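You operate a simulated robot arm through the tools that you are given. There is no shell and no other tool. Be economical: measure what you need, move in short steps, check, and stop when the job is done.

The job below is to be done with a simulated robot arm. You get a single attempt, and the scene is never put back.

Task
Clean the rust off the thick pipe's thread and dope it.
Fine: tighten the vice first, wire brush the rust off, then brush dope over the thread; both brushes back, the vice still tight.

Only the result counts: the job must be done as asked and must still hold three seconds after the hand-in. Knocking over, shifting, dropping, spilling or breaking anything else fails it.

Robot
A 7-joint arm with a two-finger parallel gripper, fixed in place. Base frame: the origin is at the foot of the arm, x ahead of it, y to its left, z up; the work surface is at about z = 0.86. Lengths are in m, angles in degrees, forces in N, time in s.
With the tool pointing down near the work surface it reaches from about 0.3 to 0.7 m from the base axis. Its first joint turns from -66.0 to 66.0 degrees. Payload 1.57 kg.
The TCP is the grasp point between the finger pads, 0.03 m short of the fingertips. In the tool frame z runs along the fingers and y along their closing line. Largest opening 0.11 m; finger width 0.024, thickness 0.012; the body of the gripper, 0.048 by 0.112 m, starts 0.078 m behind the TCP.
Orientation is that of the tool frame in the base frame, as a unit quaternion [w, x, y, z]. With the fingers straight down and closing along the base's y, the tool's x points along the base's -x, its y along +y and its z along -z.

Tools
- The arm moves only by the tool move_arm. Its argument "steps" is a list of rows, each a list of 2 entries, a list of its own where there are three numbers: the shift along the tool's x, y, z in units of 50 mm (1.0 is 50 mm), then the turn, a rotation vector about the tool's x, y, z in units of 6 degrees (1.0 is 6 degrees). In form: [[[dx, dy, dz], [rx, ry, rz]], ...]. A call has 1 to 8 rows; each row shifts and turns the commanded pose from where the row before left it, along the tool's axes as they then stand. "hand" is the closure, from 0 (fully open) to 1 (shut), set as the call begins (left out, the last holds). A call with a number of a shift or a turn outside -1 to 1 is refused whole. Rows are played at 5 a second. More than 0.05 m and 8.6 degrees between two rows, or a gripper value outside its range, and nothing of the call is played. A pose out of reach is approached as far as the arm can. The call stops where the force on the tool passes 60 N (or 10 N more than at its start, if that is more) or the arm is blocked; 0.2 s more then pass. Each finger travels about 0.108 m/s and halts on what it meets, pressing with about 24 N; the grip force reading is that of the motor and also rises with nothing between the fingers. The clock runs only during rows and for 0.2 s after the last one: add rows that do not move to give the fingers time. It gives the time, the measured TCP pose, the force on the tool (base axes), the opening and the grip force at its end, in the units of the frame above (readings bear some noise), and new pictures: "views" is both (left out), scene, wrist or none.
- Cameras (640 x 400 px; columns grow to the right, rows downward): "scene" is fixed at [0.1779, -0.3985, 1.4154]; the picture's right is [0.66, -0.75, 0.00], its down [-0.33, -0.29, -0.90] and it looks along [0.67, 0.59, -0.45] (base axes); focal length 255 px, centre (320, 200). "wrist" rides on the gripper at [-0.036, 0, -0.08] in the tool frame; the picture's right is [0.00, -1.00, 0.00], its down [0.97, 0.00, -0.24] and it looks along [0.24, 0.00, 0.97] (tool axes); focal length 218 px, centre (320, 200). There is no depth. A picture from a camera that has moved, and an enlarged one, comes with that camera's place and axes in the base frame and with its lens.
- zoom(camera, box): a new picture of the part [left, top, right, bottom] of that camera's present view, enlarged. No time passes.
- sign_off(): hands the job in; it is judged then, once.

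Go step by step. Nothing tells you positions but the pictures and the camera data: compare them with the known pose of the tool, close in by small moves and look again before you grip or let go. The budget is 120 turns and 150 pictures, counting those below and the enlarged ones. Unless the task says otherwise, let go and move clear before handing in, and close with one line.

The tools are called after ">>>" by a JSON object that holds its "method" and its "body". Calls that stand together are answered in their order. move_arm: Moves the arm, as the interface text tells. Its arguments: {"type":"object","properties":{"steps":{"type":"array","items":{"type":"array"}},"hand":{"type":"number"},"views":{"type":"string","enum":["both","scene","wrist","none"]}},"required":["steps"]} The other tools are called the same way: zoom (camera, box) takes an enlarged picture of a part of a camera's view; sign_off () hands the job in.

At the start:

```text
clock: 0.0
tcp_pos: [0.4125, 0.0624, 1.2816]
orientation: [0.0, -0.001, 1.0, -0.001]
contact_force: [0.3, -0.7, 0.7]
opening: 0.1099
grasp_force: 0.1
```

scene: 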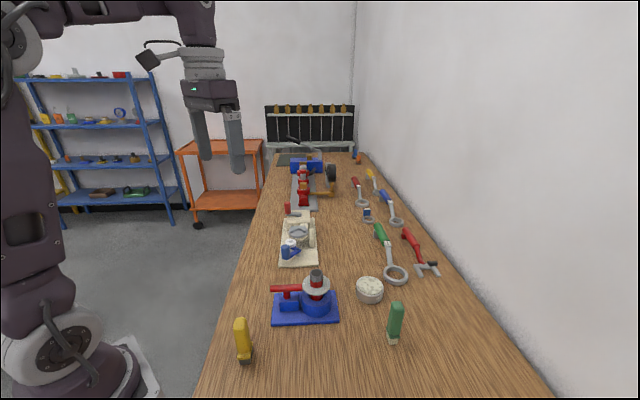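
wrist: 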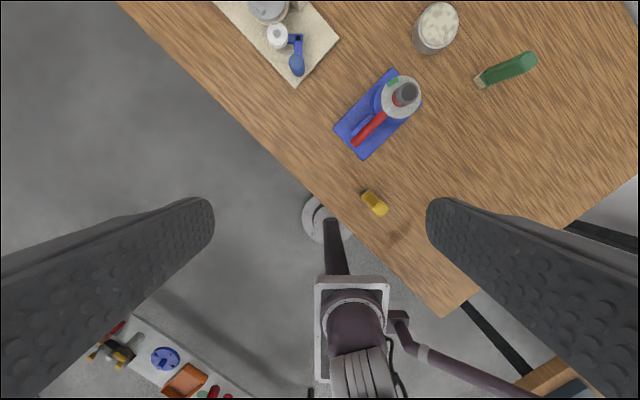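

I see a bench with a blue vice holding a vertical pipe (red lever), a yellow brush, a green brush and a dope tin. I'll look closer first.

>>> {"method": "zoom", "body": {"camera": "scene", "box": [220, 250, 420, 375]}}

>>> {"method": "zoom", "body": {"camera": "wrist", "box": [320, 0, 560, 220]}}

>>> {"method": "zoom", "body": {"camera": "scene", "box": [240, 130, 440, 255]}}

```text
3.20 times, centred on (320, 312) of scene
camera zoom: at [0.1779, -0.3985, 1.4154], right [0.66, -0.75, 0.0], down [-0.33, -0.29, -0.9], along [0.67, 0.59, -0.45], focal length 815 px, centre (320, -160)
```

zoom: 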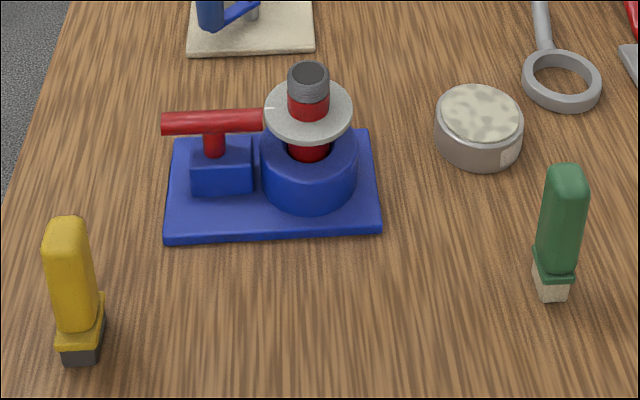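

```text
1.82 times, centred on (440, 110) of wrist
camera zoom: at [0.4483, 0.0647, 1.3618], right [0.0, -1.0, 0.0], down [-0.97, 0.0, 0.24], along [-0.24, 0.0, -0.97], focal length 397 px, centre (102, 364)
```

zoom: 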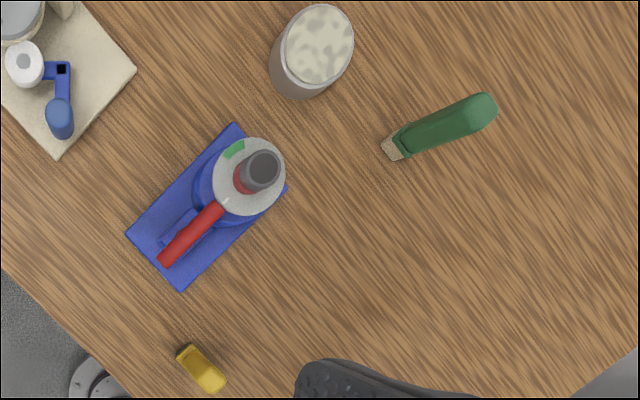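

```text
3.20 times, centred on (340, 192) of scene
camera zoom: at [0.1779, -0.3985, 1.4154], right [0.66, -0.75, 0.0], down [-0.33, -0.29, -0.9], along [0.67, 0.59, -0.45], focal length 815 px, centre (256, 224)
```

zoom: 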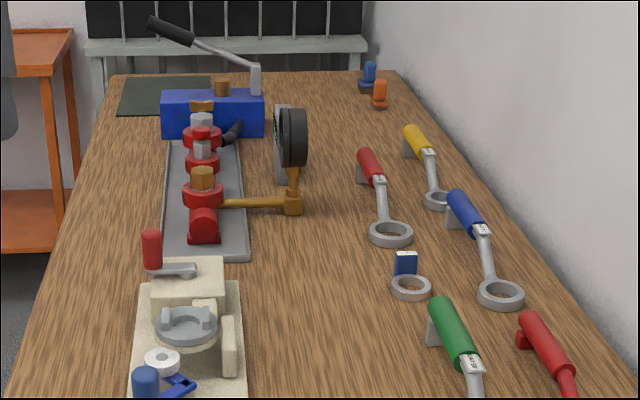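

>>> {"method": "move_arm", "body": {"steps": [[[-0.6, -0.7, 0.4], [0, 0, 0]], [[-0.6, -0.7, 0.4], [0, 0, 0]], [[-0.6, -0.7, 0.4], [0, 0, 0]], [[-0.6, -0.7, 0.4], [0, 0, 0]]], "views": "wrist"}}

```text
refused: row 1 steps farther than a row can; nothing moved
```

The combined shift was too long; I take smaller rows to get the wrist camera above the vice.

>>> {"method": "move_arm", "body": {"steps": [[[-0.5, -0.46, 0.33], [0, 0, 0]], [[-0.5, -0.46, 0.33], [0, 0, 0]], [[-0.5, -0.46, 0.33], [0, 0, 0]], [[-0.5, -0.46, 0.33], [0, 0, 0]], [[-0.5, -0.46, 0.33], [0, 0, 0]], [[-0.5, -0.46, 0.33], [0, 0, 0]], [[0, 0, 0], [0, 0, 0]]], "views": "both"}}

```text
clock: 1.6
tcp_pos: [0.5628, -0.0761, 1.1848]
orientation: [0.0, -0.001, 1.0, 0.0]
contact_force: [0.9, 0.5, 0.2]
opening: 0.1098
grasp_force: 0.2
camera wrist: at [0.5997, -0.0748, 1.264], right [0.0, -1.0, 0.0], down [-0.97, 0.0, 0.24], along [-0.24, 0.0, -0.97], focal length 218 px, centre (320, 200)
```

scene: 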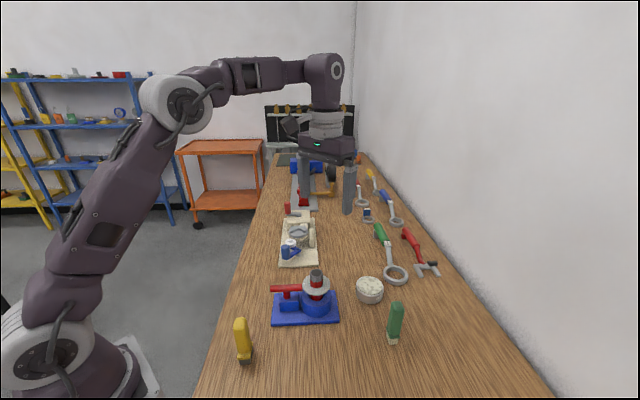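
wrist: 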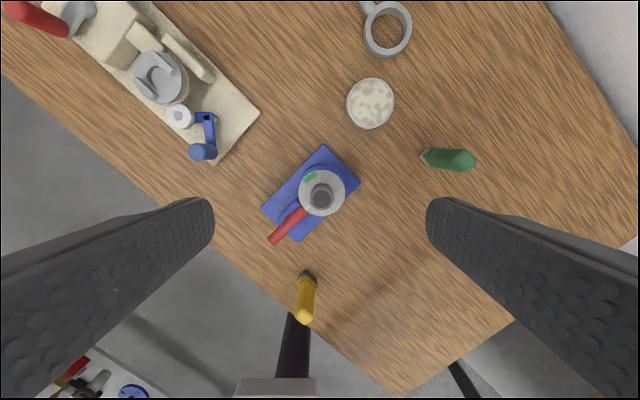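

>>> {"method": "zoom", "body": {"camera": "wrist", "box": [240, 130, 400, 230]}}

>>> {"method": "zoom", "body": {"camera": "scene", "box": [264, 262, 344, 332]}}

>>> {"method": "zoom", "body": {"camera": "wrist", "box": [250, 240, 370, 340]}}

```text
4.00 times, centred on (320, 180) of wrist
camera zoom: at [0.5997, -0.0748, 1.264], right [0.0, -1.0, 0.0], down [-0.97, 0.0, 0.24], along [-0.24, 0.0, -0.97], focal length 873 px, centre (320, 280)
```

zoom: 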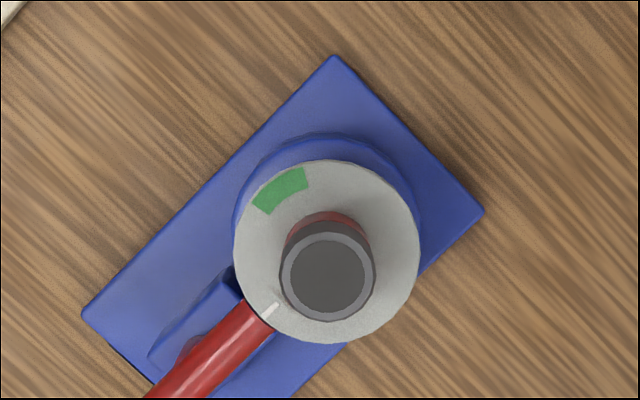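

```text
5.71 times, centred on (304, 297) of scene
camera zoom: at [0.1779, -0.3985, 1.4154], right [0.66, -0.75, 0.0], down [-0.33, -0.29, -0.9], along [0.67, 0.59, -0.45], focal length 1455 px, centre (411, -354)
```

zoom: 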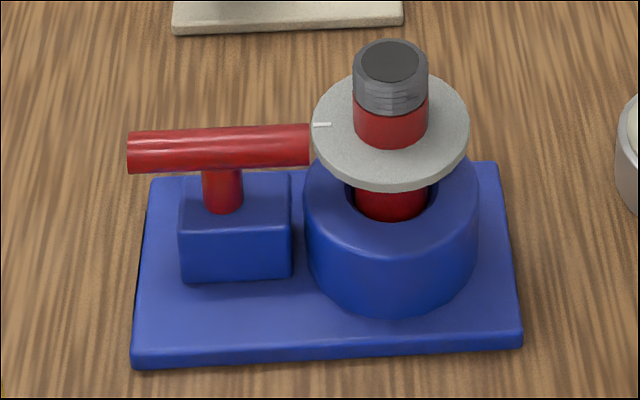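

```text
4.00 times, centred on (310, 290) of wrist
camera zoom: at [0.5997, -0.0748, 1.264], right [0.0, -1.0, 0.0], down [-0.97, 0.0, 0.24], along [-0.24, 0.0, -0.97], focal length 873 px, centre (360, -160)
```

zoom: 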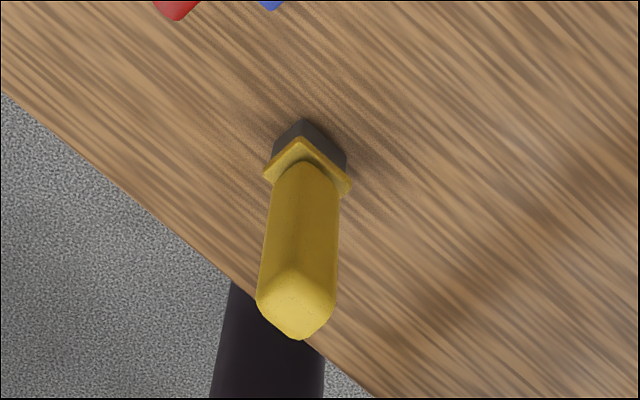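

I take the T-handle to be at roughly (0.45..0.50, 0.00..-0.05), z≈0.93, pipe axis about (0.530,-0.075), and the green arc is clockwise from the pointer. I'll bring the closed fingers to the counter-clockwise side of the handle to push it.

>>> {"method": "move_arm", "body": {"steps": [[[0.87, 0.25, 0], [0, 0, 0]], [[0.87, 0.25, 0], [0, 0, 0]], [[0.87, 0.25, 0], [0, 0, 0]], [[0, 0, 0.95], [0, 0, 0]], [[0, 0, 0.95], [0, 0, 0]], [[0, 0, 0.95], [0, 0, 0]], [[0, 0, 0.85], [0, 0, 0]], [[0, 0, 0], [0, 0, 0]]], "hand": 1, "views": "both"}}

```text
clock: 3.4
tcp_pos: [0.4296, -0.0363, 0.9977]
orientation: [0.001, 0.0, 1.0, 0.0]
contact_force: [-0.1, 0.0, -0.2]
opening: 0.0
grasp_force: 20.7
camera wrist: at [0.4658, -0.0349, 1.0767], right [0.0, -1.0, 0.0], down [-0.97, 0.0, 0.24], along [-0.24, 0.0, -0.97], focal length 218 px, centre (320, 200)
```

scene: 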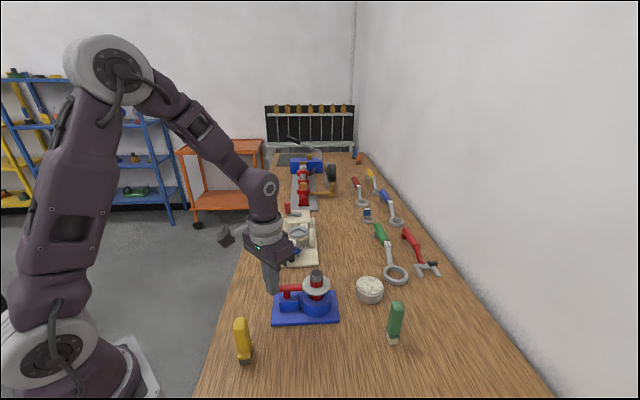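
wrist: 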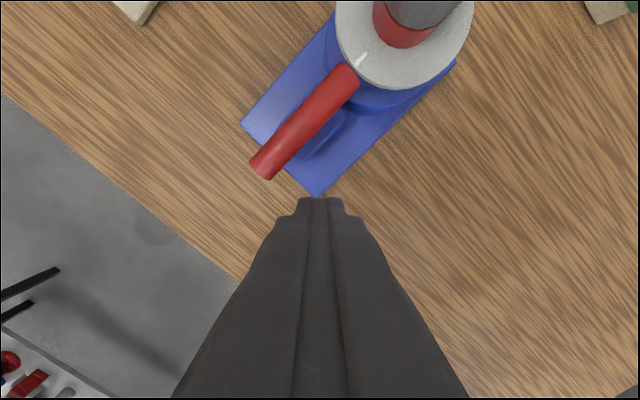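

>>> {"method": "move_arm", "body": {"steps": [[[-0.17, -0.17, 0], [0, 0, 0]], [[0, 0, 0.5], [0, 0, 0]], [[0, 0, 0.5], [0, 0, 0]], [[-0.2, 0.2, 0], [0, 0, 0]], [[-0.2, 0.2, 0], [0, 0, 0]], [[-0.2, 0.2, 0], [0, 0, 0]], [[0, 0, 0], [0, 0, 0]]], "views": "both"}}

```text
clock: 4.8
tcp_pos: [0.4557, -0.0208, 0.945]
orientation: [-0.017, 0.004, 1.0, -0.003]
contact_force: [-9.3, -1.2, 1.8]
opening: 0.0
grasp_force: 20.6
stopped in row 7: the force on the tool passed its limit (the readings are from after the stop); the commanded pose is now the measured one
camera wrist: at [0.4958, -0.0203, 1.0241], right [-0.01, -1.0, 0.01], down [-0.96, 0.01, 0.27], along [-0.27, 0.0, -0.96], focal length 218 px, centre (320, 200)
```

scene: 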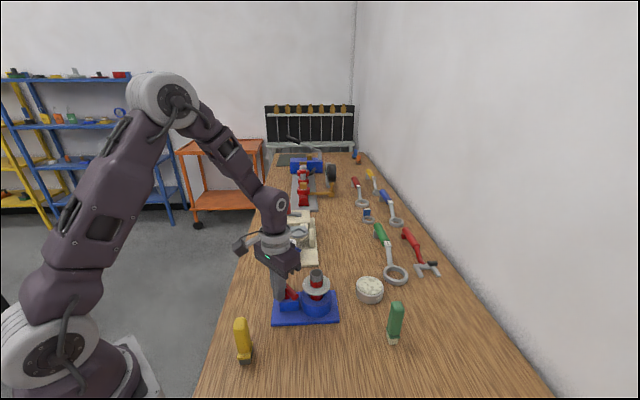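
wrist: 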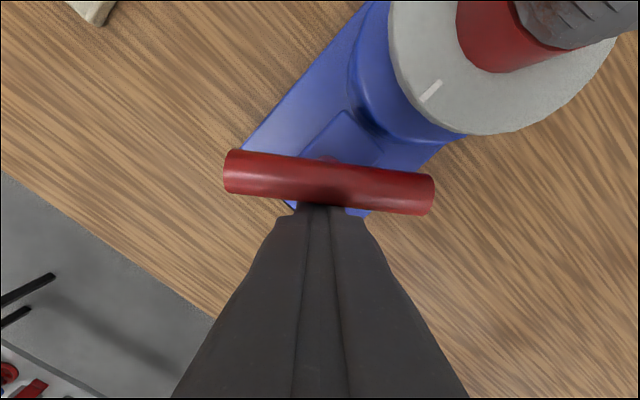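

The handle turns about its own post. I back off and look at whether the pointer moved.

>>> {"method": "move_arm", "body": {"steps": [[[0.5, 0, 0], [0, 0, 0]], [[0, 0, -1], [0, 0, 0]], [[0, 0, -1], [0, 0, 0]], [[-0.7, -0.5, -0.2], [0, 0, 0]], [[-0.7, -0.5, -0.2], [0, 0, 0]], [[-0.7, 0, 0], [0, 0, 0]]], "views": "wrist"}}

>>> {"method": "zoom", "body": {"camera": "wrist", "box": [200, 80, 440, 230]}}

>>> {"method": "zoom", "body": {"camera": "scene", "box": [264, 262, 344, 332]}}

```text
clock: 6.2
tcp_pos: [0.5398, -0.0716, 1.0631]
orientation: [-0.014, 0.005, 1.0, -0.003]
contact_force: [-0.1, 0.9, 0.1]
opening: 0.0003
grasp_force: 21.6
camera wrist: at [0.5784, -0.0711, 1.1431], right [-0.01, -1.0, 0.01], down [-0.96, 0.01, 0.27], along [-0.27, 0.0, -0.96], focal length 218 px, centre (320, 200)
```

wrist: 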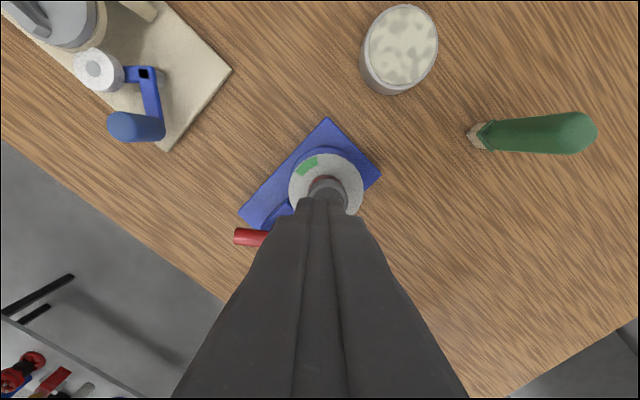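

```text
2.67 times, centred on (320, 155) of wrist
camera zoom: at [0.5784, -0.0711, 1.1431], right [-0.01, -1.0, 0.01], down [-0.96, 0.01, 0.27], along [-0.27, 0.0, -0.96], focal length 582 px, centre (320, 320)
```

zoom: 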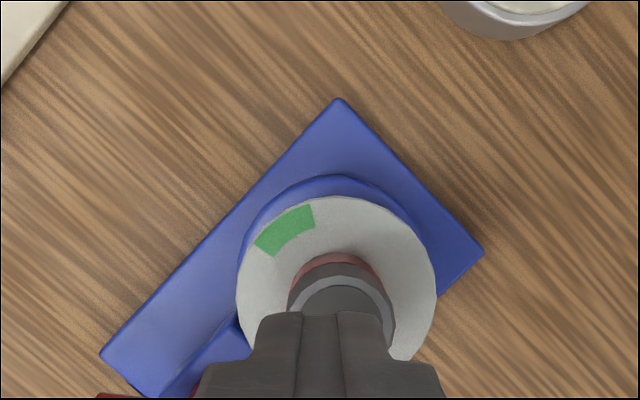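

```text
5.71 times, centred on (304, 297) of scene
camera zoom: at [0.1779, -0.3985, 1.4154], right [0.66, -0.75, 0.0], down [-0.33, -0.29, -0.9], along [0.67, 0.59, -0.45], focal length 1455 px, centre (411, -354)
```

zoom: 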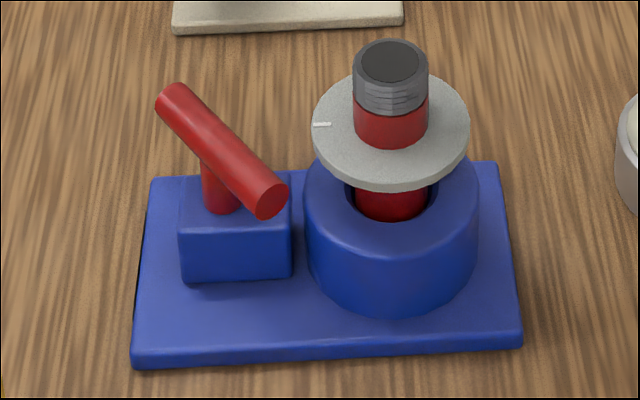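

Pointer hasn't moved yet, so more turning is needed. I'll grip the handle over its post (about (0.478,-0.025)) and turn it; first I go above it and yaw the tool.

>>> {"method": "move_arm", "body": {"steps": [[[0.62, 0.47, -0.3], [0, -0.27, 0]], [[0.62, 0.47, -0.3], [0, 0, 0]], [[0, 0, 0], [0, 0, -1]], [[0, 0, 0], [0, 0, -1]], [[0, 0, 0], [0, 0, -1]], [[0, 0, 0], [0, 0, -1]], [[0, 0, 0], [0, 0, -1]], [[0, 0, 0], [0, 0, -1]]], "hand": 0.6, "views": "none"}}

>>> {"method": "move_arm", "body": {"steps": [[[0, 0, 0], [0, 0, -1]], [[0, 0, 0], [0, 0, -1]], [[0, 0, 0], [0, 0, -1]], [[0, 0, 0], [0, 0, -1]], [[0, 0, 0], [0, 0, -1]], [[0, 0, 0], [0, 0, -1]], [[0, 0, 0], [0, 0, -1]], [[0, 0, 0], [0, 0, -0.8]]], "views": "both"}}

```text
clock: 8.0
tcp_pos: [0.4794, -0.023, 1.0943]
orientation: [-0.001, -0.306, 0.952, -0.003]
contact_force: [0.4, -0.1, -0.2]
opening: 0.0442
grasp_force: 0.1
```

```text
clock: 9.8
tcp_pos: [0.4787, -0.023, 1.0944]
orientation: [-0.002, -0.659, 0.752, -0.001]
contact_force: [0.3, 1.7, 0.5]
opening: 0.0441
grasp_force: 0.2
camera wrist: at [0.485, 0.0137, 1.1741], right [0.99, -0.13, 0.0], down [-0.13, -0.96, 0.25], along [-0.03, -0.24, -0.97], focal length 218 px, centre (320, 200)
```

scene: 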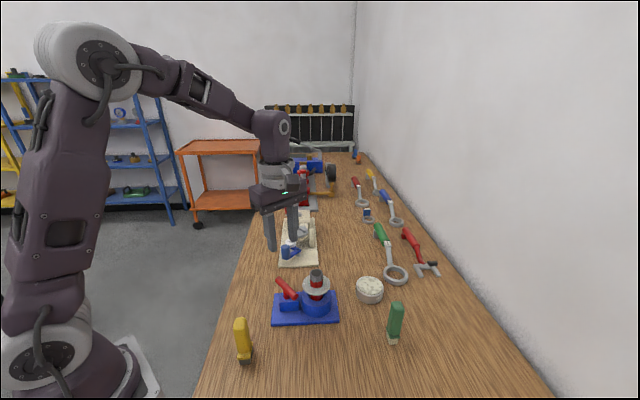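
wrist: 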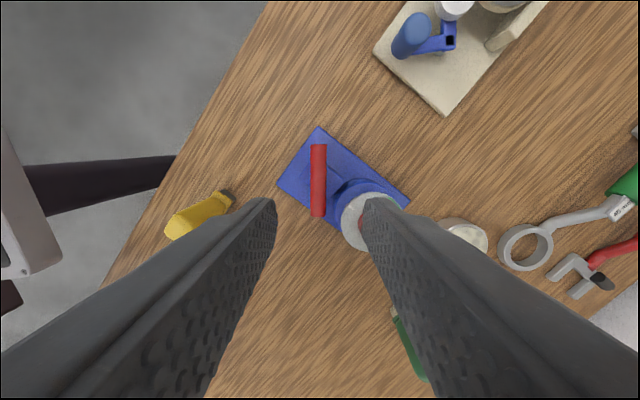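

Lever is centred between the fingers at (0.478,-0.024). Descend and grip.

>>> {"method": "move_arm", "body": {"steps": [[[0, 0, 0.8], [0, 0, 0]], [[0, 0, 0.8], [0, 0, 0]], [[0, 0, 0.8], [0, 0, 0]], [[0, 0, 0.62], [0, 0, 0]], [[0, 0, 0], [0, 0, 0]]], "views": "wrist"}}

>>> {"method": "move_arm", "body": {"steps": [[[0, 0, 0], [0, 0, 0]], [[0, 0, 0], [0, 0, 0]], [[0, 0, 0], [0, 0, 0]]], "hand": 1, "views": "wrist"}}

```text
clock: 11.0
tcp_pos: [0.48, -0.0252, 0.9412]
orientation: [-0.003, -0.658, 0.753, -0.002]
contact_force: [0.6, -0.4, -0.2]
opening: 0.0439
grasp_force: 0.1
camera wrist: at [0.4855, 0.0119, 1.0205], right [0.99, -0.13, 0.0], down [-0.13, -0.96, 0.25], along [-0.03, -0.24, -0.97], focal length 218 px, centre (320, 200)
```

wrist: 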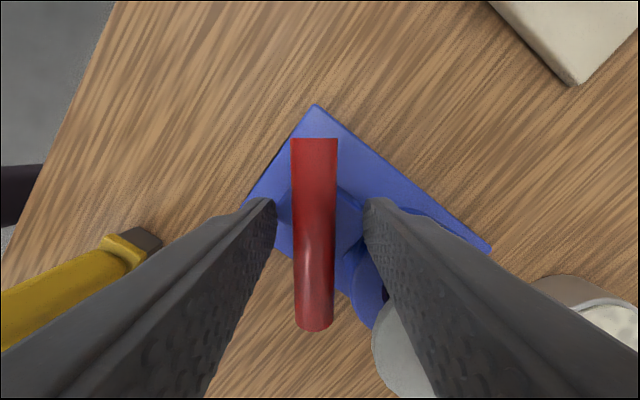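

```text
clock: 11.8
tcp_pos: [0.4782, -0.0236, 0.9411]
orientation: [-0.005, -0.658, 0.753, 0.0]
contact_force: [-28.5, 6.4, -0.1]
opening: 0.0185
grasp_force: 32.6
camera wrist: at [0.4836, 0.0122, 1.0205], right [0.99, -0.13, -0.01], down [-0.13, -0.96, 0.25], along [-0.04, -0.24, -0.97], focal length 218 px, centre (320, 200)
```

wrist: 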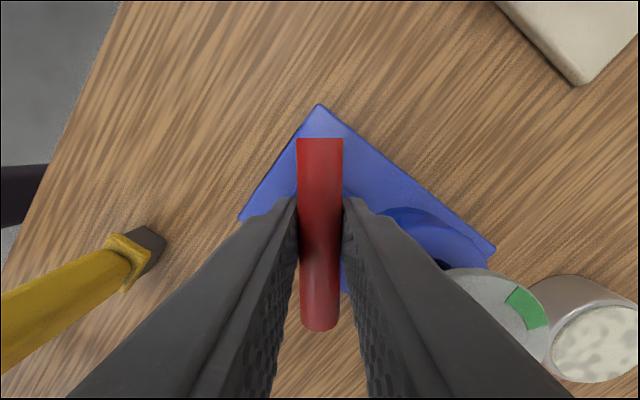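

Gripped. I relax the small offset and turn clockwise (positive about tool z).

>>> {"method": "move_arm", "body": {"steps": [[[0, 0.04, 0], [0, 0, 0]], [[0, 0, 0], [0, 0, 1]], [[0, 0, 0], [0, 0, 1]], [[0, 0, 0], [0, 0, 1]], [[0, 0, 0], [0, 0, 1]], [[0, 0, 0], [0, 0, 1]], [[0, 0, 0], [0, 0, 0]]], "views": "wrist"}}

>>> {"method": "zoom", "body": {"camera": "scene", "box": [264, 262, 344, 332]}}

```text
clock: 13.4
tcp_pos: [0.4787, -0.0237, 0.9429]
orientation: [-0.001, -0.44, 0.898, -0.002]
contact_force: [-4.7, -4.6, -22.0]
opening: 0.0181
grasp_force: 33.4
camera wrist: at [0.5006, 0.0053, 1.0228], right [0.79, -0.61, 0.0], down [-0.6, -0.77, 0.24], along [-0.15, -0.19, -0.97], focal length 218 px, centre (320, 200)
```

wrist: 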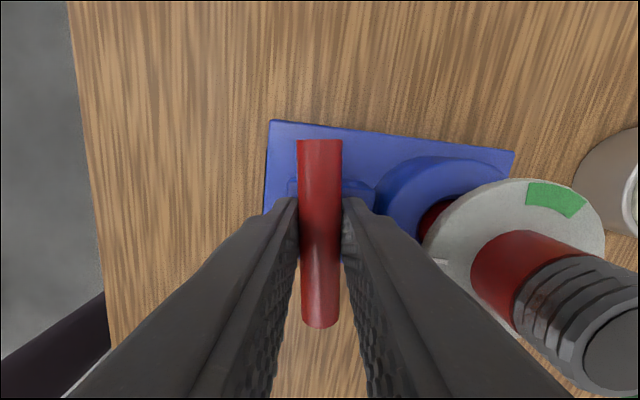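

```text
5.71 times, centred on (304, 297) of scene
camera zoom: at [0.1782, -0.3987, 1.4153], right [0.66, -0.75, 0.0], down [-0.33, -0.29, -0.9], along [0.67, 0.59, -0.45], focal length 1455 px, centre (411, -354)
```

zoom: 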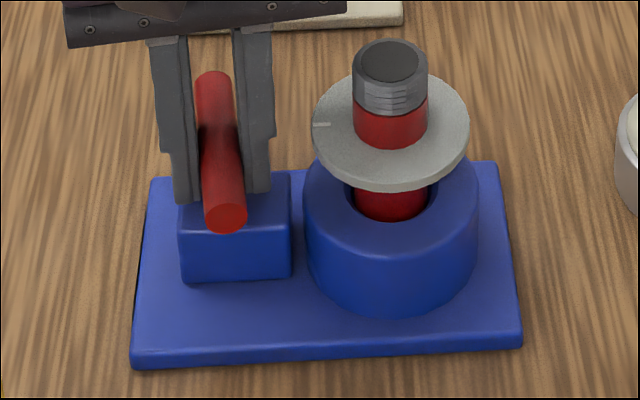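

>>> {"method": "move_arm", "body": {"steps": [[[0, 0, 0], [0, 0, 1]], [[0, 0, 0], [0, 0, 1]], [[0, 0, 0], [0, 0, 1]], [[0, 0, 0], [0, 0, 1]], [[0, 0, 0], [0, 0, 1]], [[0, 0, 0], [0, 0, 0]]], "views": "wrist"}}

>>> {"method": "zoom", "body": {"camera": "scene", "box": [264, 262, 344, 332]}}

```text
clock: 14.8
tcp_pos: [0.478, -0.0237, 0.9427]
orientation: [0.001, -0.193, 0.981, -0.003]
contact_force: [9.6, -0.3, 12.0]
opening: 0.0284
grasp_force: 38.8
camera wrist: at [0.5125, -0.0089, 1.0233], right [0.38, -0.93, 0.01], down [-0.9, -0.37, 0.24], along [-0.22, -0.1, -0.97], focal length 218 px, centre (320, 200)
```

wrist: 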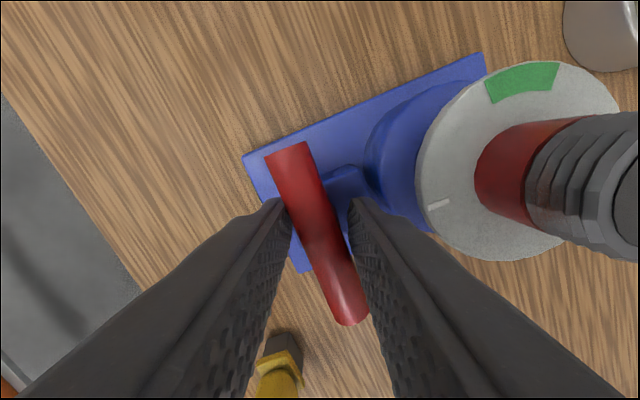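

```text
5.71 times, centred on (304, 297) of scene
camera zoom: at [0.1781, -0.3985, 1.4154], right [0.66, -0.75, 0.0], down [-0.33, -0.29, -0.9], along [0.67, 0.59, -0.45], focal length 1455 px, centre (411, -354)
```

zoom: 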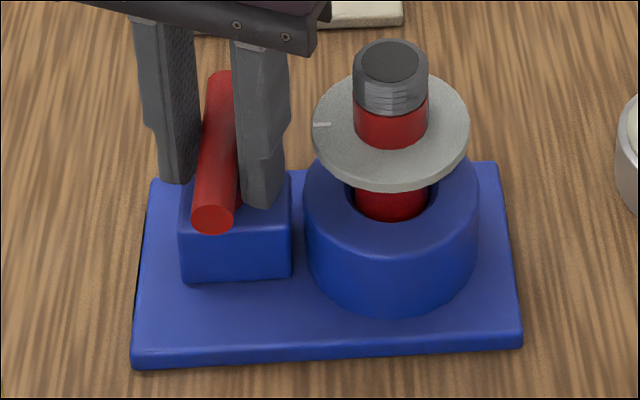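

The handle has met its stop about 90° from where it began. I open and rise, then look around.

>>> {"method": "move_arm", "body": {"steps": [[[0, 0, 0], [0, 0, -0.5]], [[0, 0, 0], [0, 0, 0]], [[0, 0, -0.8], [0, 0, 0]], [[0, 0, -0.8], [0, 0, 0]], [[0, 0, -0.8], [0, 0, 0]], [[-0.6, 0, -0.8], [0, 0, 0]], [[-0.6, 0, -0.2], [0, 0, 0]], [[0, 0, 0], [0, 0, 0]]], "hand": 0.55, "views": "both"}}

>>> {"method": "zoom", "body": {"camera": "scene", "box": [264, 262, 344, 332]}}

>>> {"method": "zoom", "body": {"camera": "wrist", "box": [240, 130, 440, 255]}}

```text
clock: 16.6
tcp_pos: [0.5329, 0.0025, 1.1109]
orientation: [-0.001, -0.22, 0.976, -0.002]
contact_force: [0.5, 0.0, 0.6]
opening: 0.0495
grasp_force: 0.0
camera wrist: at [0.5648, 0.0187, 1.1913], right [0.43, -0.9, 0.0], down [-0.88, -0.41, 0.24], along [-0.22, -0.11, -0.97], focal length 218 px, centre (320, 200)
```

scene: 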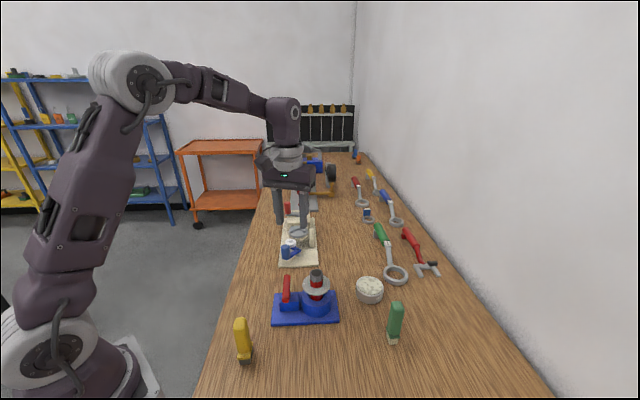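
wrist: 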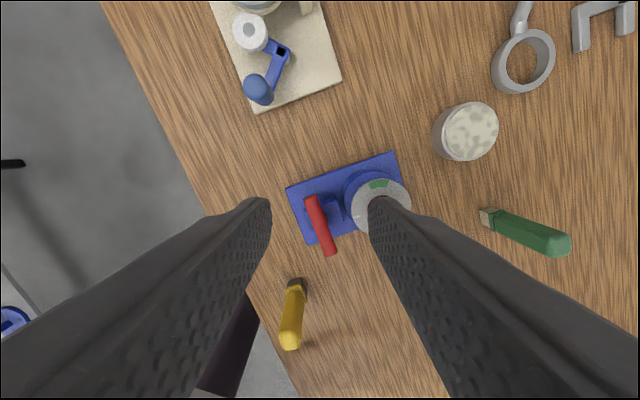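

```text
5.71 times, centred on (304, 297) of scene
camera zoom: at [0.1779, -0.3985, 1.4154], right [0.66, -0.75, 0.0], down [-0.33, -0.29, -0.9], along [0.67, 0.59, -0.45], focal length 1455 px, centre (411, -354)
```

zoom: 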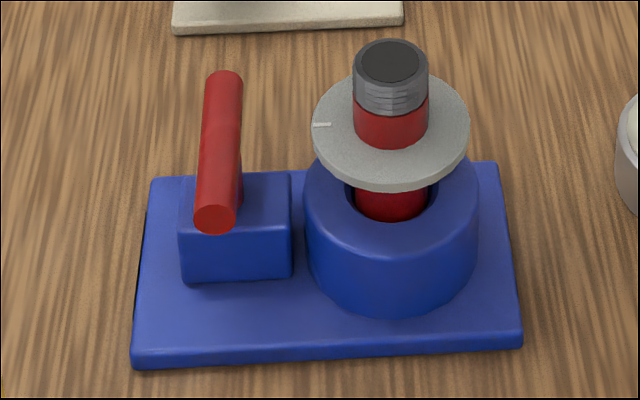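

```text
3.20 times, centred on (340, 192) of wrist
camera zoom: at [0.5648, 0.0187, 1.1913], right [0.43, -0.9, 0.0], down [-0.88, -0.41, 0.24], along [-0.22, -0.11, -0.97], focal length 698 px, centre (256, 224)
```

zoom: 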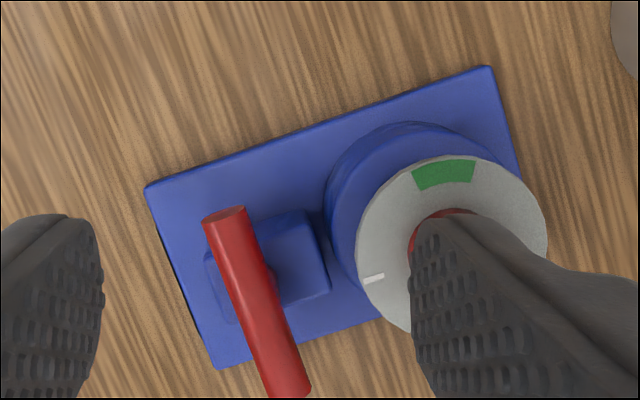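

The handle stays at its stop. I look close at the thread.

>>> {"method": "zoom", "body": {"camera": "scene", "box": [303, 264, 333, 284]}}

>>> {"method": "zoom", "body": {"camera": "scene", "box": [225, 310, 265, 370]}}

>>> {"method": "zoom", "body": {"camera": "scene", "box": [350, 270, 420, 350]}}

```text
16.00 times, centred on (318, 274) of scene
camera zoom: at [0.1779, -0.3985, 1.4154], right [0.66, -0.75, 0.0], down [-0.33, -0.29, -0.9], along [0.67, 0.59, -0.45], focal length 4074 px, centre (352, -984)
```

zoom: 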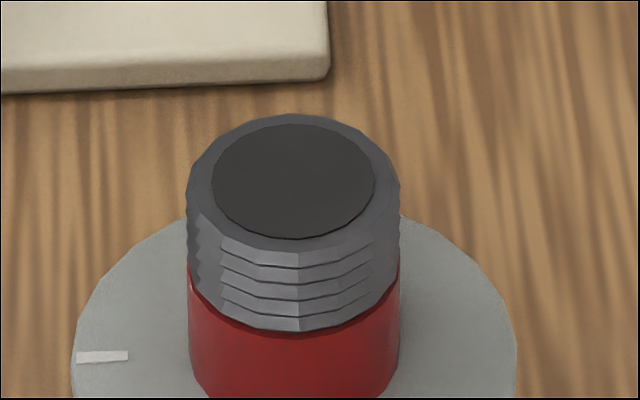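

```text
6.67 times, centred on (245, 340) of scene
camera zoom: at [0.1779, -0.3985, 1.4154], right [0.66, -0.75, 0.0], down [-0.33, -0.29, -0.9], along [0.67, 0.59, -0.45], focal length 1698 px, centre (820, -733)
```

zoom: 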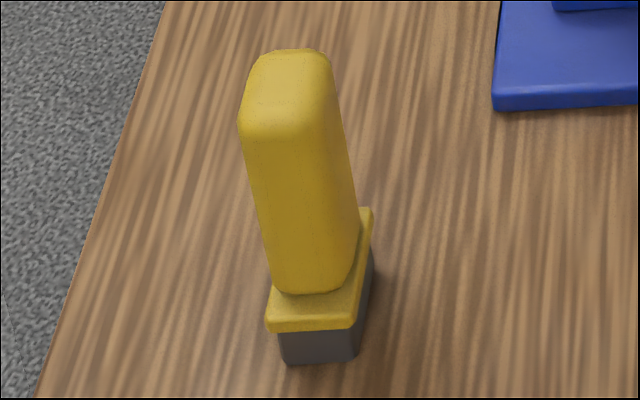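

```text
5.00 times, centred on (385, 310) of scene
camera zoom: at [0.1779, -0.3985, 1.4154], right [0.66, -0.75, 0.0], down [-0.33, -0.29, -0.9], along [0.67, 0.59, -0.45], focal length 1273 px, centre (-5, -350)
```

zoom: 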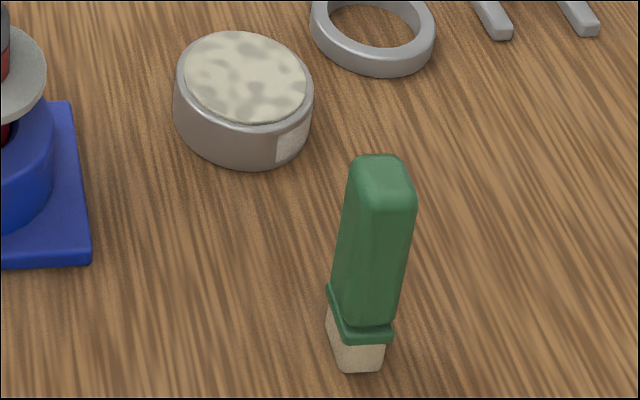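

>>> {"method": "move_arm", "body": {"steps": [[[0.36, 0.31, 0], [0, 0, 0]], [[0.36, 0.31, 0], [0, 0, 0]], [[0, 0, 0.73], [0, 0, 0]], [[0, 0, 0.73], [0, 0, 0]], [[0, 0, 0.73], [0, 0, 0]], [[0, 0, 0], [0, 0, 0]]], "hand": 1, "views": "wrist"}}

>>> {"method": "zoom", "body": {"camera": "wrist", "box": [430, 50, 640, 220]}}

```text
clock: 18.0
tcp_pos: [0.4876, 0.0137, 1.0052]
orientation: [-0.001, -0.219, 0.976, -0.002]
contact_force: [0.7, 0.6, 1.3]
opening: 0.0
grasp_force: 20.9
camera wrist: at [0.5203, 0.03, 1.0846], right [0.43, -0.9, 0.0], down [-0.88, -0.41, 0.24], along [-0.22, -0.11, -0.97], focal length 218 px, centre (320, 200)
```

wrist: 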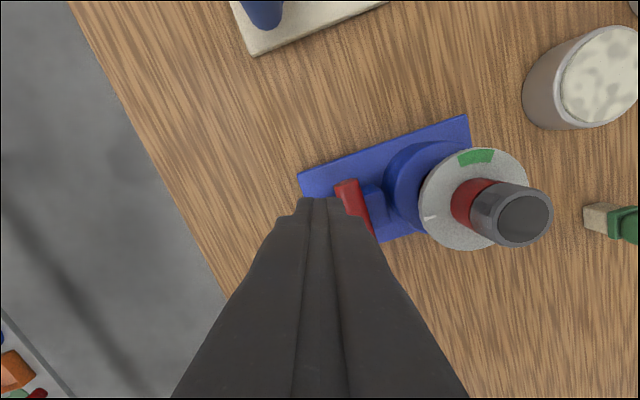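

```text
2.35 times, centred on (535, 135) of wrist
camera zoom: at [0.5203, 0.03, 1.0846], right [0.43, -0.9, 0.0], down [-0.88, -0.41, 0.24], along [-0.22, -0.11, -0.97], focal length 514 px, centre (-186, 353)
```

zoom: 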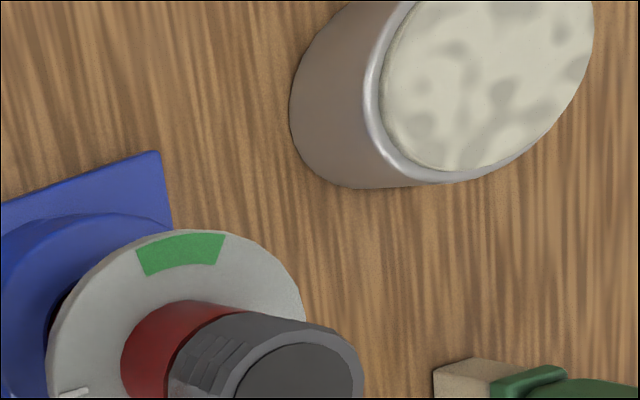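

>>> {"method": "zoom", "body": {"camera": "wrist", "box": [440, 165, 560, 255]}}

```text
4.44 times, centred on (500, 210) of wrist
camera zoom: at [0.5203, 0.03, 1.0846], right [0.43, -0.9, 0.0], down [-0.88, -0.41, 0.24], along [-0.22, -0.11, -0.97], focal length 970 px, centre (-480, 156)
```

zoom: 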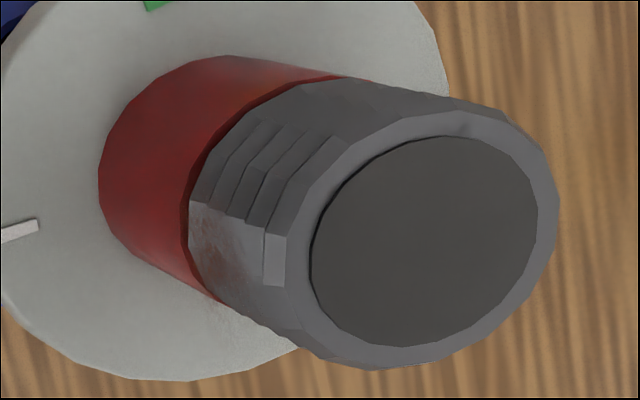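

The rust patch sits on the thread on the side of the white mark (about 143° direction, facing the base/left). Next I go over the yellow wire brush at about (0.332,-0.049), yawing so the fingers close along its 45° side.

>>> {"method": "move_arm", "body": {"steps": [[[0, 0, -1], [0, 0, 0]], [[0, 0, -1], [0, 0, 0]], [[0.83, 0.05, 0], [0, 0, 0]], [[0.83, 0.05, 0], [0, 0, 0]], [[0.83, 0.05, 0], [0, 0, 0]], [[0.83, 0.05, 0], [0, 0, 0]], [[0, 0, 0], [0, 0, 1]], [[0, 0, 0], [0, 0, 1]]], "views": "none", "hand": 0.4}}

>>> {"method": "move_arm", "body": {"steps": [[[0, 0, 0], [0, 0, 1]], [[0, 0, 0], [0, 0, 1]], [[0, 0, 0], [0, 0, 1]], [[0, 0, 0], [0, 0, 1]], [[0, 0, 0], [0, 0, 1]], [[0, 0, 0], [0, 0, 1]], [[0, 0, 0], [0, 0, 1]], [[0, 0, 0], [0, 0, 1]]], "views": "none"}}

>>> {"method": "move_arm", "body": {"steps": [[[0, 0, 0], [0, 0, 1]], [[0, 0, 0], [0, 0, 0.67]], [[0, 0, 0], [0, 0, 0]]], "views": "wrist"}}

```text
clock: 19.8
tcp_pos: [0.3333, -0.0464, 1.1053]
orientation: [-0.001, -0.115, 0.993, -0.002]
contact_force: [0.6, 0.2, -0.5]
opening: 0.066
grasp_force: 0.1
```

```text
clock: 21.6
tcp_pos: [0.333, -0.0473, 1.1041]
orientation: [0.0, 0.299, 0.954, -0.003]
contact_force: [-0.2, 0.3, 0.1]
opening: 0.0662
grasp_force: 0.0
```

```text
clock: 22.4
tcp_pos: [0.3324, -0.0476, 1.1052]
orientation: [0.001, 0.381, 0.925, -0.002]
contact_force: [0.1, -0.4, 0.9]
opening: 0.0658
grasp_force: 0.1
camera wrist: at [0.3586, -0.071, 1.184], right [-0.7, -0.71, 0.0], down [-0.69, 0.69, 0.24], along [-0.17, 0.16, -0.97], focal length 218 px, centre (320, 200)
```

wrist: 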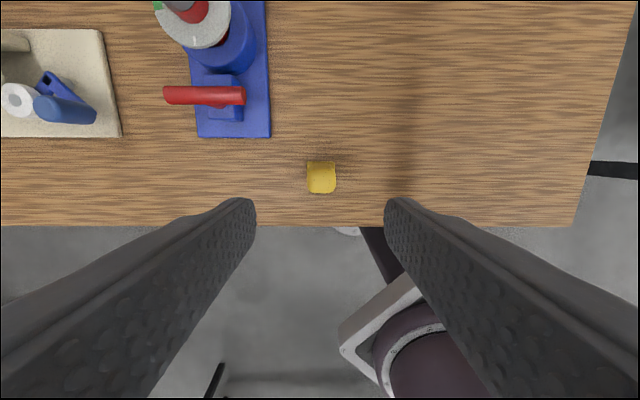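

>>> {"method": "move_arm", "body": {"steps": [[[-0.1, 0, 0], [0, 0, 0]], [[0, 0, 0.8], [0, 0, 0]], [[0, 0, 0.8], [0, 0, 0]], [[0, 0, 0.8], [0, 0, 0]], [[0, 0, 0.8], [0, 0, 0]], [[0, 0, 0], [0, 0, 0]]], "views": "both"}}

```text
clock: 23.8
tcp_pos: [0.3342, -0.0527, 0.9449]
orientation: [0.001, 0.381, 0.925, -0.003]
contact_force: [0.9, 0.0, -0.5]
opening: 0.0661
grasp_force: 0.1
camera wrist: at [0.3603, -0.0756, 1.0244], right [-0.7, -0.71, 0.0], down [-0.69, 0.68, 0.24], along [-0.17, 0.16, -0.97], focal length 218 px, centre (320, 200)
```

scene: 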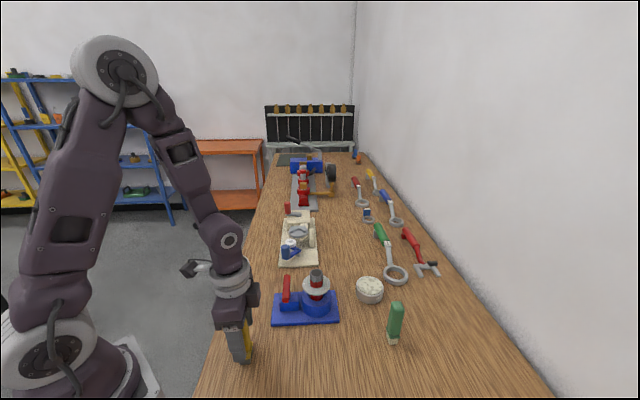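
wrist: 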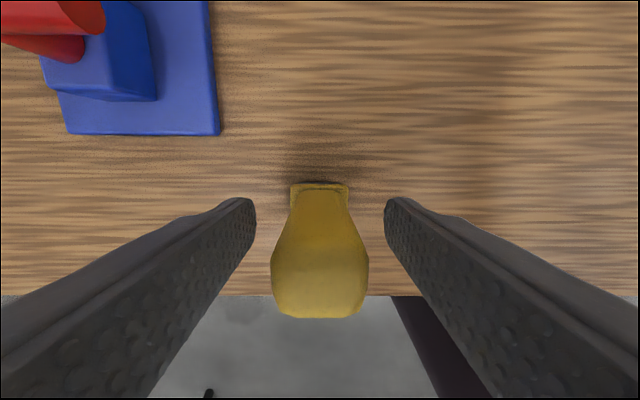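

>>> {"method": "move_arm", "body": {"steps": [[[0, 0, 0], [0, 0, 0]], [[0, 0, 0], [0, 0, 0]], [[0, 0, 0], [0, 0, 0]]], "hand": 1, "views": "none"}}

>>> {"method": "move_arm", "body": {"steps": [[[0, 0, -0.9], [0, 0, 0]], [[0, 0, -0.9], [0, 0, 0]], [[0, 0, -0.9], [0, 0, 0]], [[0, 0, 0], [0, 0, 0]]], "views": "both"}}

```text
clock: 24.6
tcp_pos: [0.3331, -0.0519, 0.9451]
orientation: [0.001, 0.381, 0.925, -0.002]
contact_force: [-0.3, -0.3, 0.2]
opening: 0.0295
grasp_force: 23.9
```

```text
clock: 25.6
tcp_pos: [0.3345, -0.0498, 1.0802]
orientation: [0.001, 0.38, 0.925, -0.001]
contact_force: [-0.4, -0.5, -0.2]
opening: 0.0297
grasp_force: 23.6
camera wrist: at [0.3606, -0.0748, 1.1592], right [-0.7, -0.71, 0.0], down [-0.69, 0.68, 0.24], along [-0.17, 0.16, -0.97], focal length 218 px, centre (320, 200)
```

scene: 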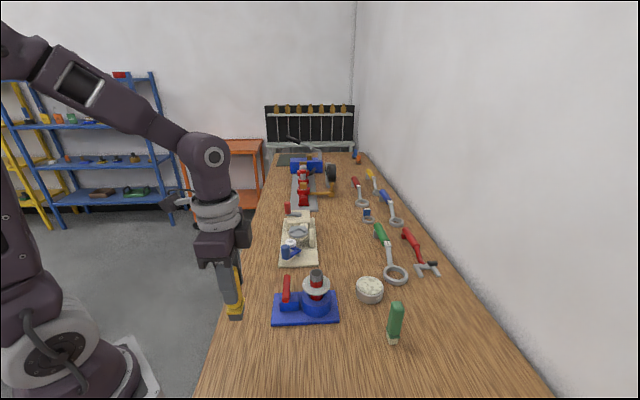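
wrist: 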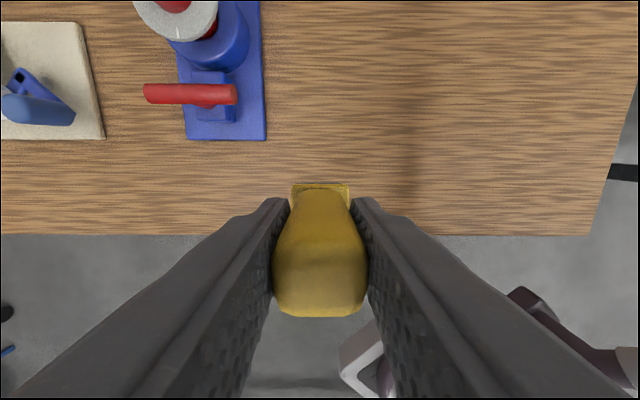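

Brush held. I carry it to a standoff on the rust side of the pipe and tilt the tool so the bristles face the thread.

>>> {"method": "move_arm", "body": {"steps": [[[-0.085, 0.8, -0.33], [0, 0, 0]], [[-0.085, 0.8, -0.33], [0, 0, 0]], [[-0.085, 0.8, -0.33], [0, 0, 0]], [[0, 0, 0], [0, -1, 0]], [[0, 0, 0], [0, -1, 0]], [[0, 0, 0], [0, -1, 0]], [[0, 0, 0], [0, -1, 0]], [[0, 0, 0], [0, -1, 0]]], "views": "none"}}

>>> {"method": "move_arm", "body": {"steps": [[[0, 0, 0], [0, -1, 0]], [[0, 0, 0], [0, -1, 0]], [[0, 0, 0], [0, -1, 0]], [[0, 0, 0], [0, -1, 0]], [[0, 0, 0], [0, -1, 0]], [[0, 0, 0], [0, 0, 0]]], "views": "both"}}

```text
clock: 27.4
tcp_pos: [0.4288, 0.0259, 1.1275]
orientation: [0.24, 0.367, 0.893, -0.102]
contact_force: [-1.7, 0.1, -1.0]
opening: 0.0296
grasp_force: 24.0
```

```text
clock: 28.8
tcp_pos: [0.4317, 0.0293, 1.1307]
orientation: [0.462, 0.329, 0.8, -0.193]
contact_force: [0.3, 0.3, -1.0]
opening: 0.0295
grasp_force: 24.0
out of reach, approached as far as the arm can: row 5
camera wrist: at [0.3961, 0.0671, 1.2017], right [-0.71, -0.71, 0.01], down [-0.49, 0.48, -0.72], along [0.51, -0.51, -0.69], focal length 218 px, centre (320, 200)
```

scene: 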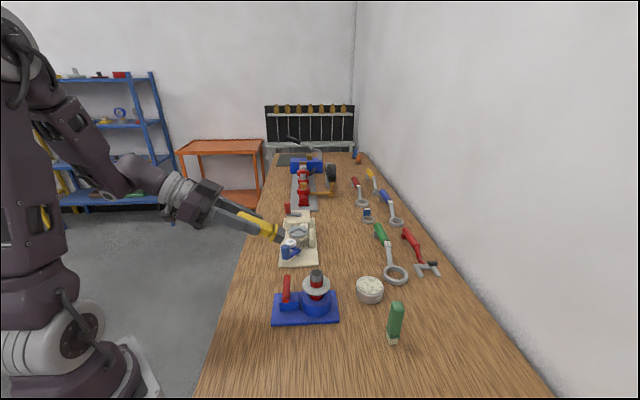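
wrist: 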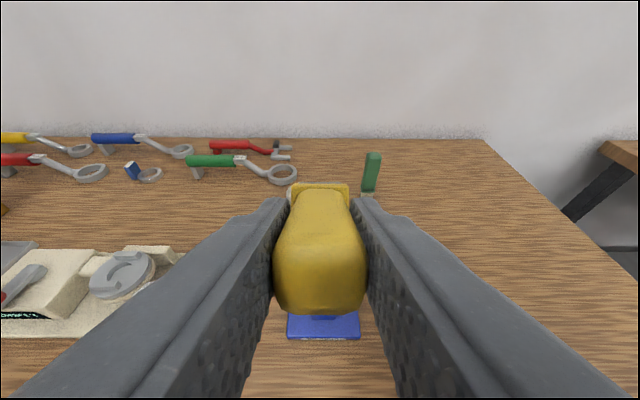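

>>> {"method": "move_arm", "body": {"steps": [[[0.5, -0.02, 0.4], [0, 0, 0]], [[0.5, -0.02, 0.4], [0, 0, 0]], [[0.5, -0.02, 0.4], [0, 0, 0]], [[0.5, -0.02, 0.4], [0, 0, 0]], [[0, 0, 0], [0, 0, 0]]], "views": "both"}}

>>> {"method": "zoom", "body": {"camera": "scene", "box": [240, 240, 360, 330]}}

```text
clock: 30.0
tcp_pos: [0.463, 0.0366, 1.0554]
orientation: [0.461, 0.328, 0.802, -0.193]
contact_force: [0.3, 0.7, -0.9]
opening: 0.0295
grasp_force: 24.4
out of reach, approached as far as the arm can: row 1, 2, 3, 4
camera wrist: at [0.4281, 0.0742, 1.1249], right [-0.7, -0.71, 0.01], down [-0.5, 0.48, -0.72], along [0.51, -0.51, -0.69], focal length 218 px, centre (320, 200)
```

scene: 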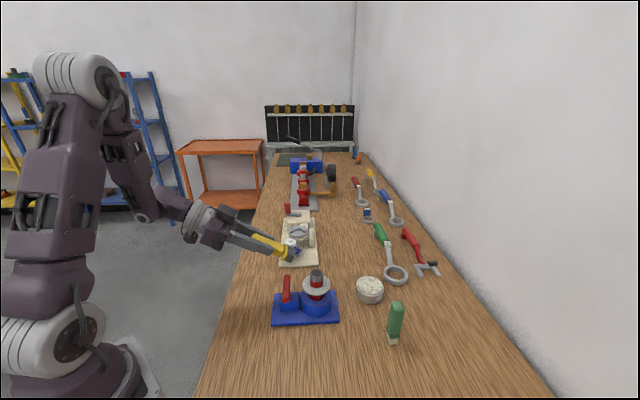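
wrist: 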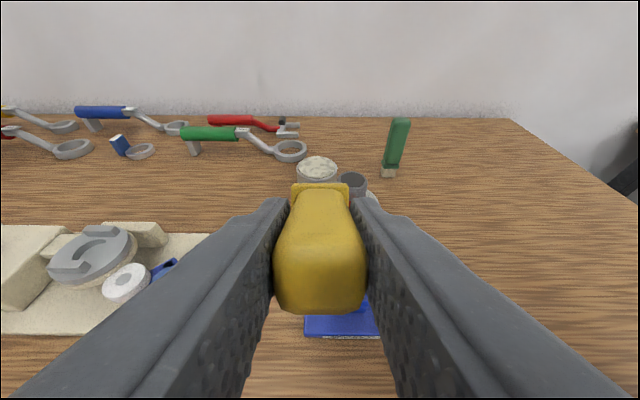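

```text
4.44 times, centred on (300, 285) of scene
camera zoom: at [0.178, -0.3985, 1.4154], right [0.66, -0.75, 0.0], down [-0.33, -0.29, -0.9], along [0.67, 0.59, -0.45], focal length 1132 px, centre (409, -178)
```

zoom: 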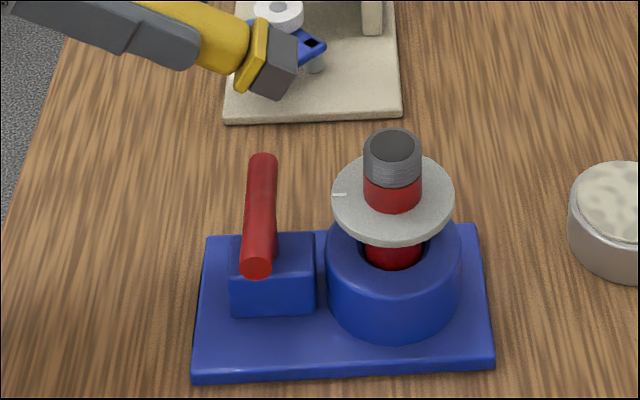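

The 60° tilt is out of reach this low. I raise and reduce the tilt to 40°.

>>> {"method": "move_arm", "body": {"steps": [[[-0.86, 0, -0.5], [0, 0, 0]], [[-0.86, 0, -0.5], [0, 0, 0]], [[0, 0, 0], [0, 1, 0]], [[0, 0, 0], [0, 1, 0]], [[0, 0, 0], [0, 1, 0]], [[0, 0, 0], [0, 0.33, 0]], [[0, 0, 0], [0, 0, 0]]], "views": "scene"}}

```text
clock: 31.6
tcp_pos: [0.465, 0.0366, 1.1525]
orientation: [0.316, 0.357, 0.869, -0.133]
contact_force: [-1.0, -0.2, -0.9]
opening: 0.0296
grasp_force: 23.4
```

scene: 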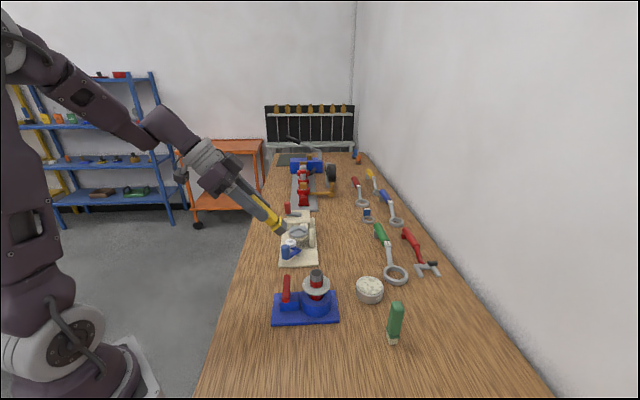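

>>> {"method": "move_arm", "body": {"steps": [[[0.34, -0.165, 0.53], [0, 0, 0]], [[0.34, -0.165, 0.53], [0, 0, 0]], [[0.34, -0.165, 0.53], [0, 0, 0]], [[0.34, -0.165, 0.53], [0, 0, 0]], [[0, 0, 0], [0, 0, 0]]], "views": "both"}}

>>> {"method": "zoom", "body": {"camera": "scene", "box": [240, 240, 360, 330]}}

```text
clock: 32.8
tcp_pos: [0.4584, 0.0029, 1.0303]
orientation: [0.316, 0.357, 0.869, -0.133]
contact_force: [-0.4, -0.2, -1.4]
opening: 0.0295
grasp_force: 23.8
out of reach, approached as far as the arm can: row 4
camera wrist: at [0.443, 0.0212, 1.1139], right [-0.71, -0.71, 0.01], down [-0.64, 0.63, -0.44], along [0.31, -0.32, -0.9], focal length 218 px, centre (320, 200)
```

scene: 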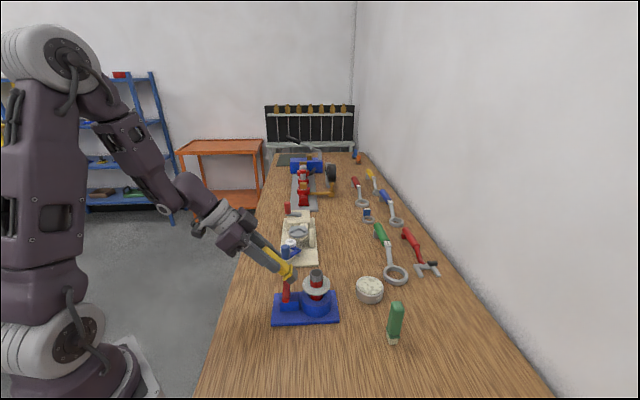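
wrist: 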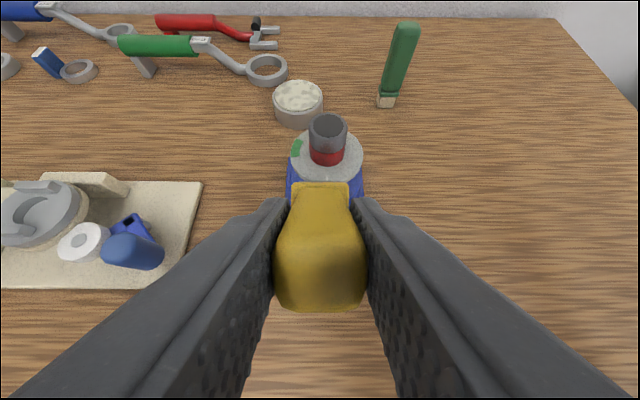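

```text
4.44 times, centred on (300, 285) of scene
camera zoom: at [0.178, -0.3985, 1.4154], right [0.66, -0.75, 0.0], down [-0.33, -0.29, -0.9], along [0.67, 0.59, -0.45], focal length 1132 px, centre (409, -178)
```

zoom: 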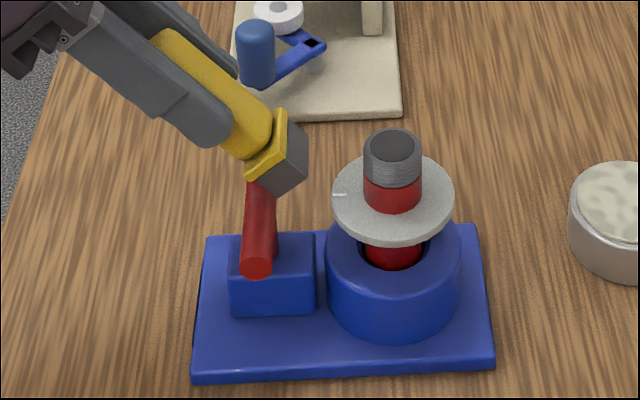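

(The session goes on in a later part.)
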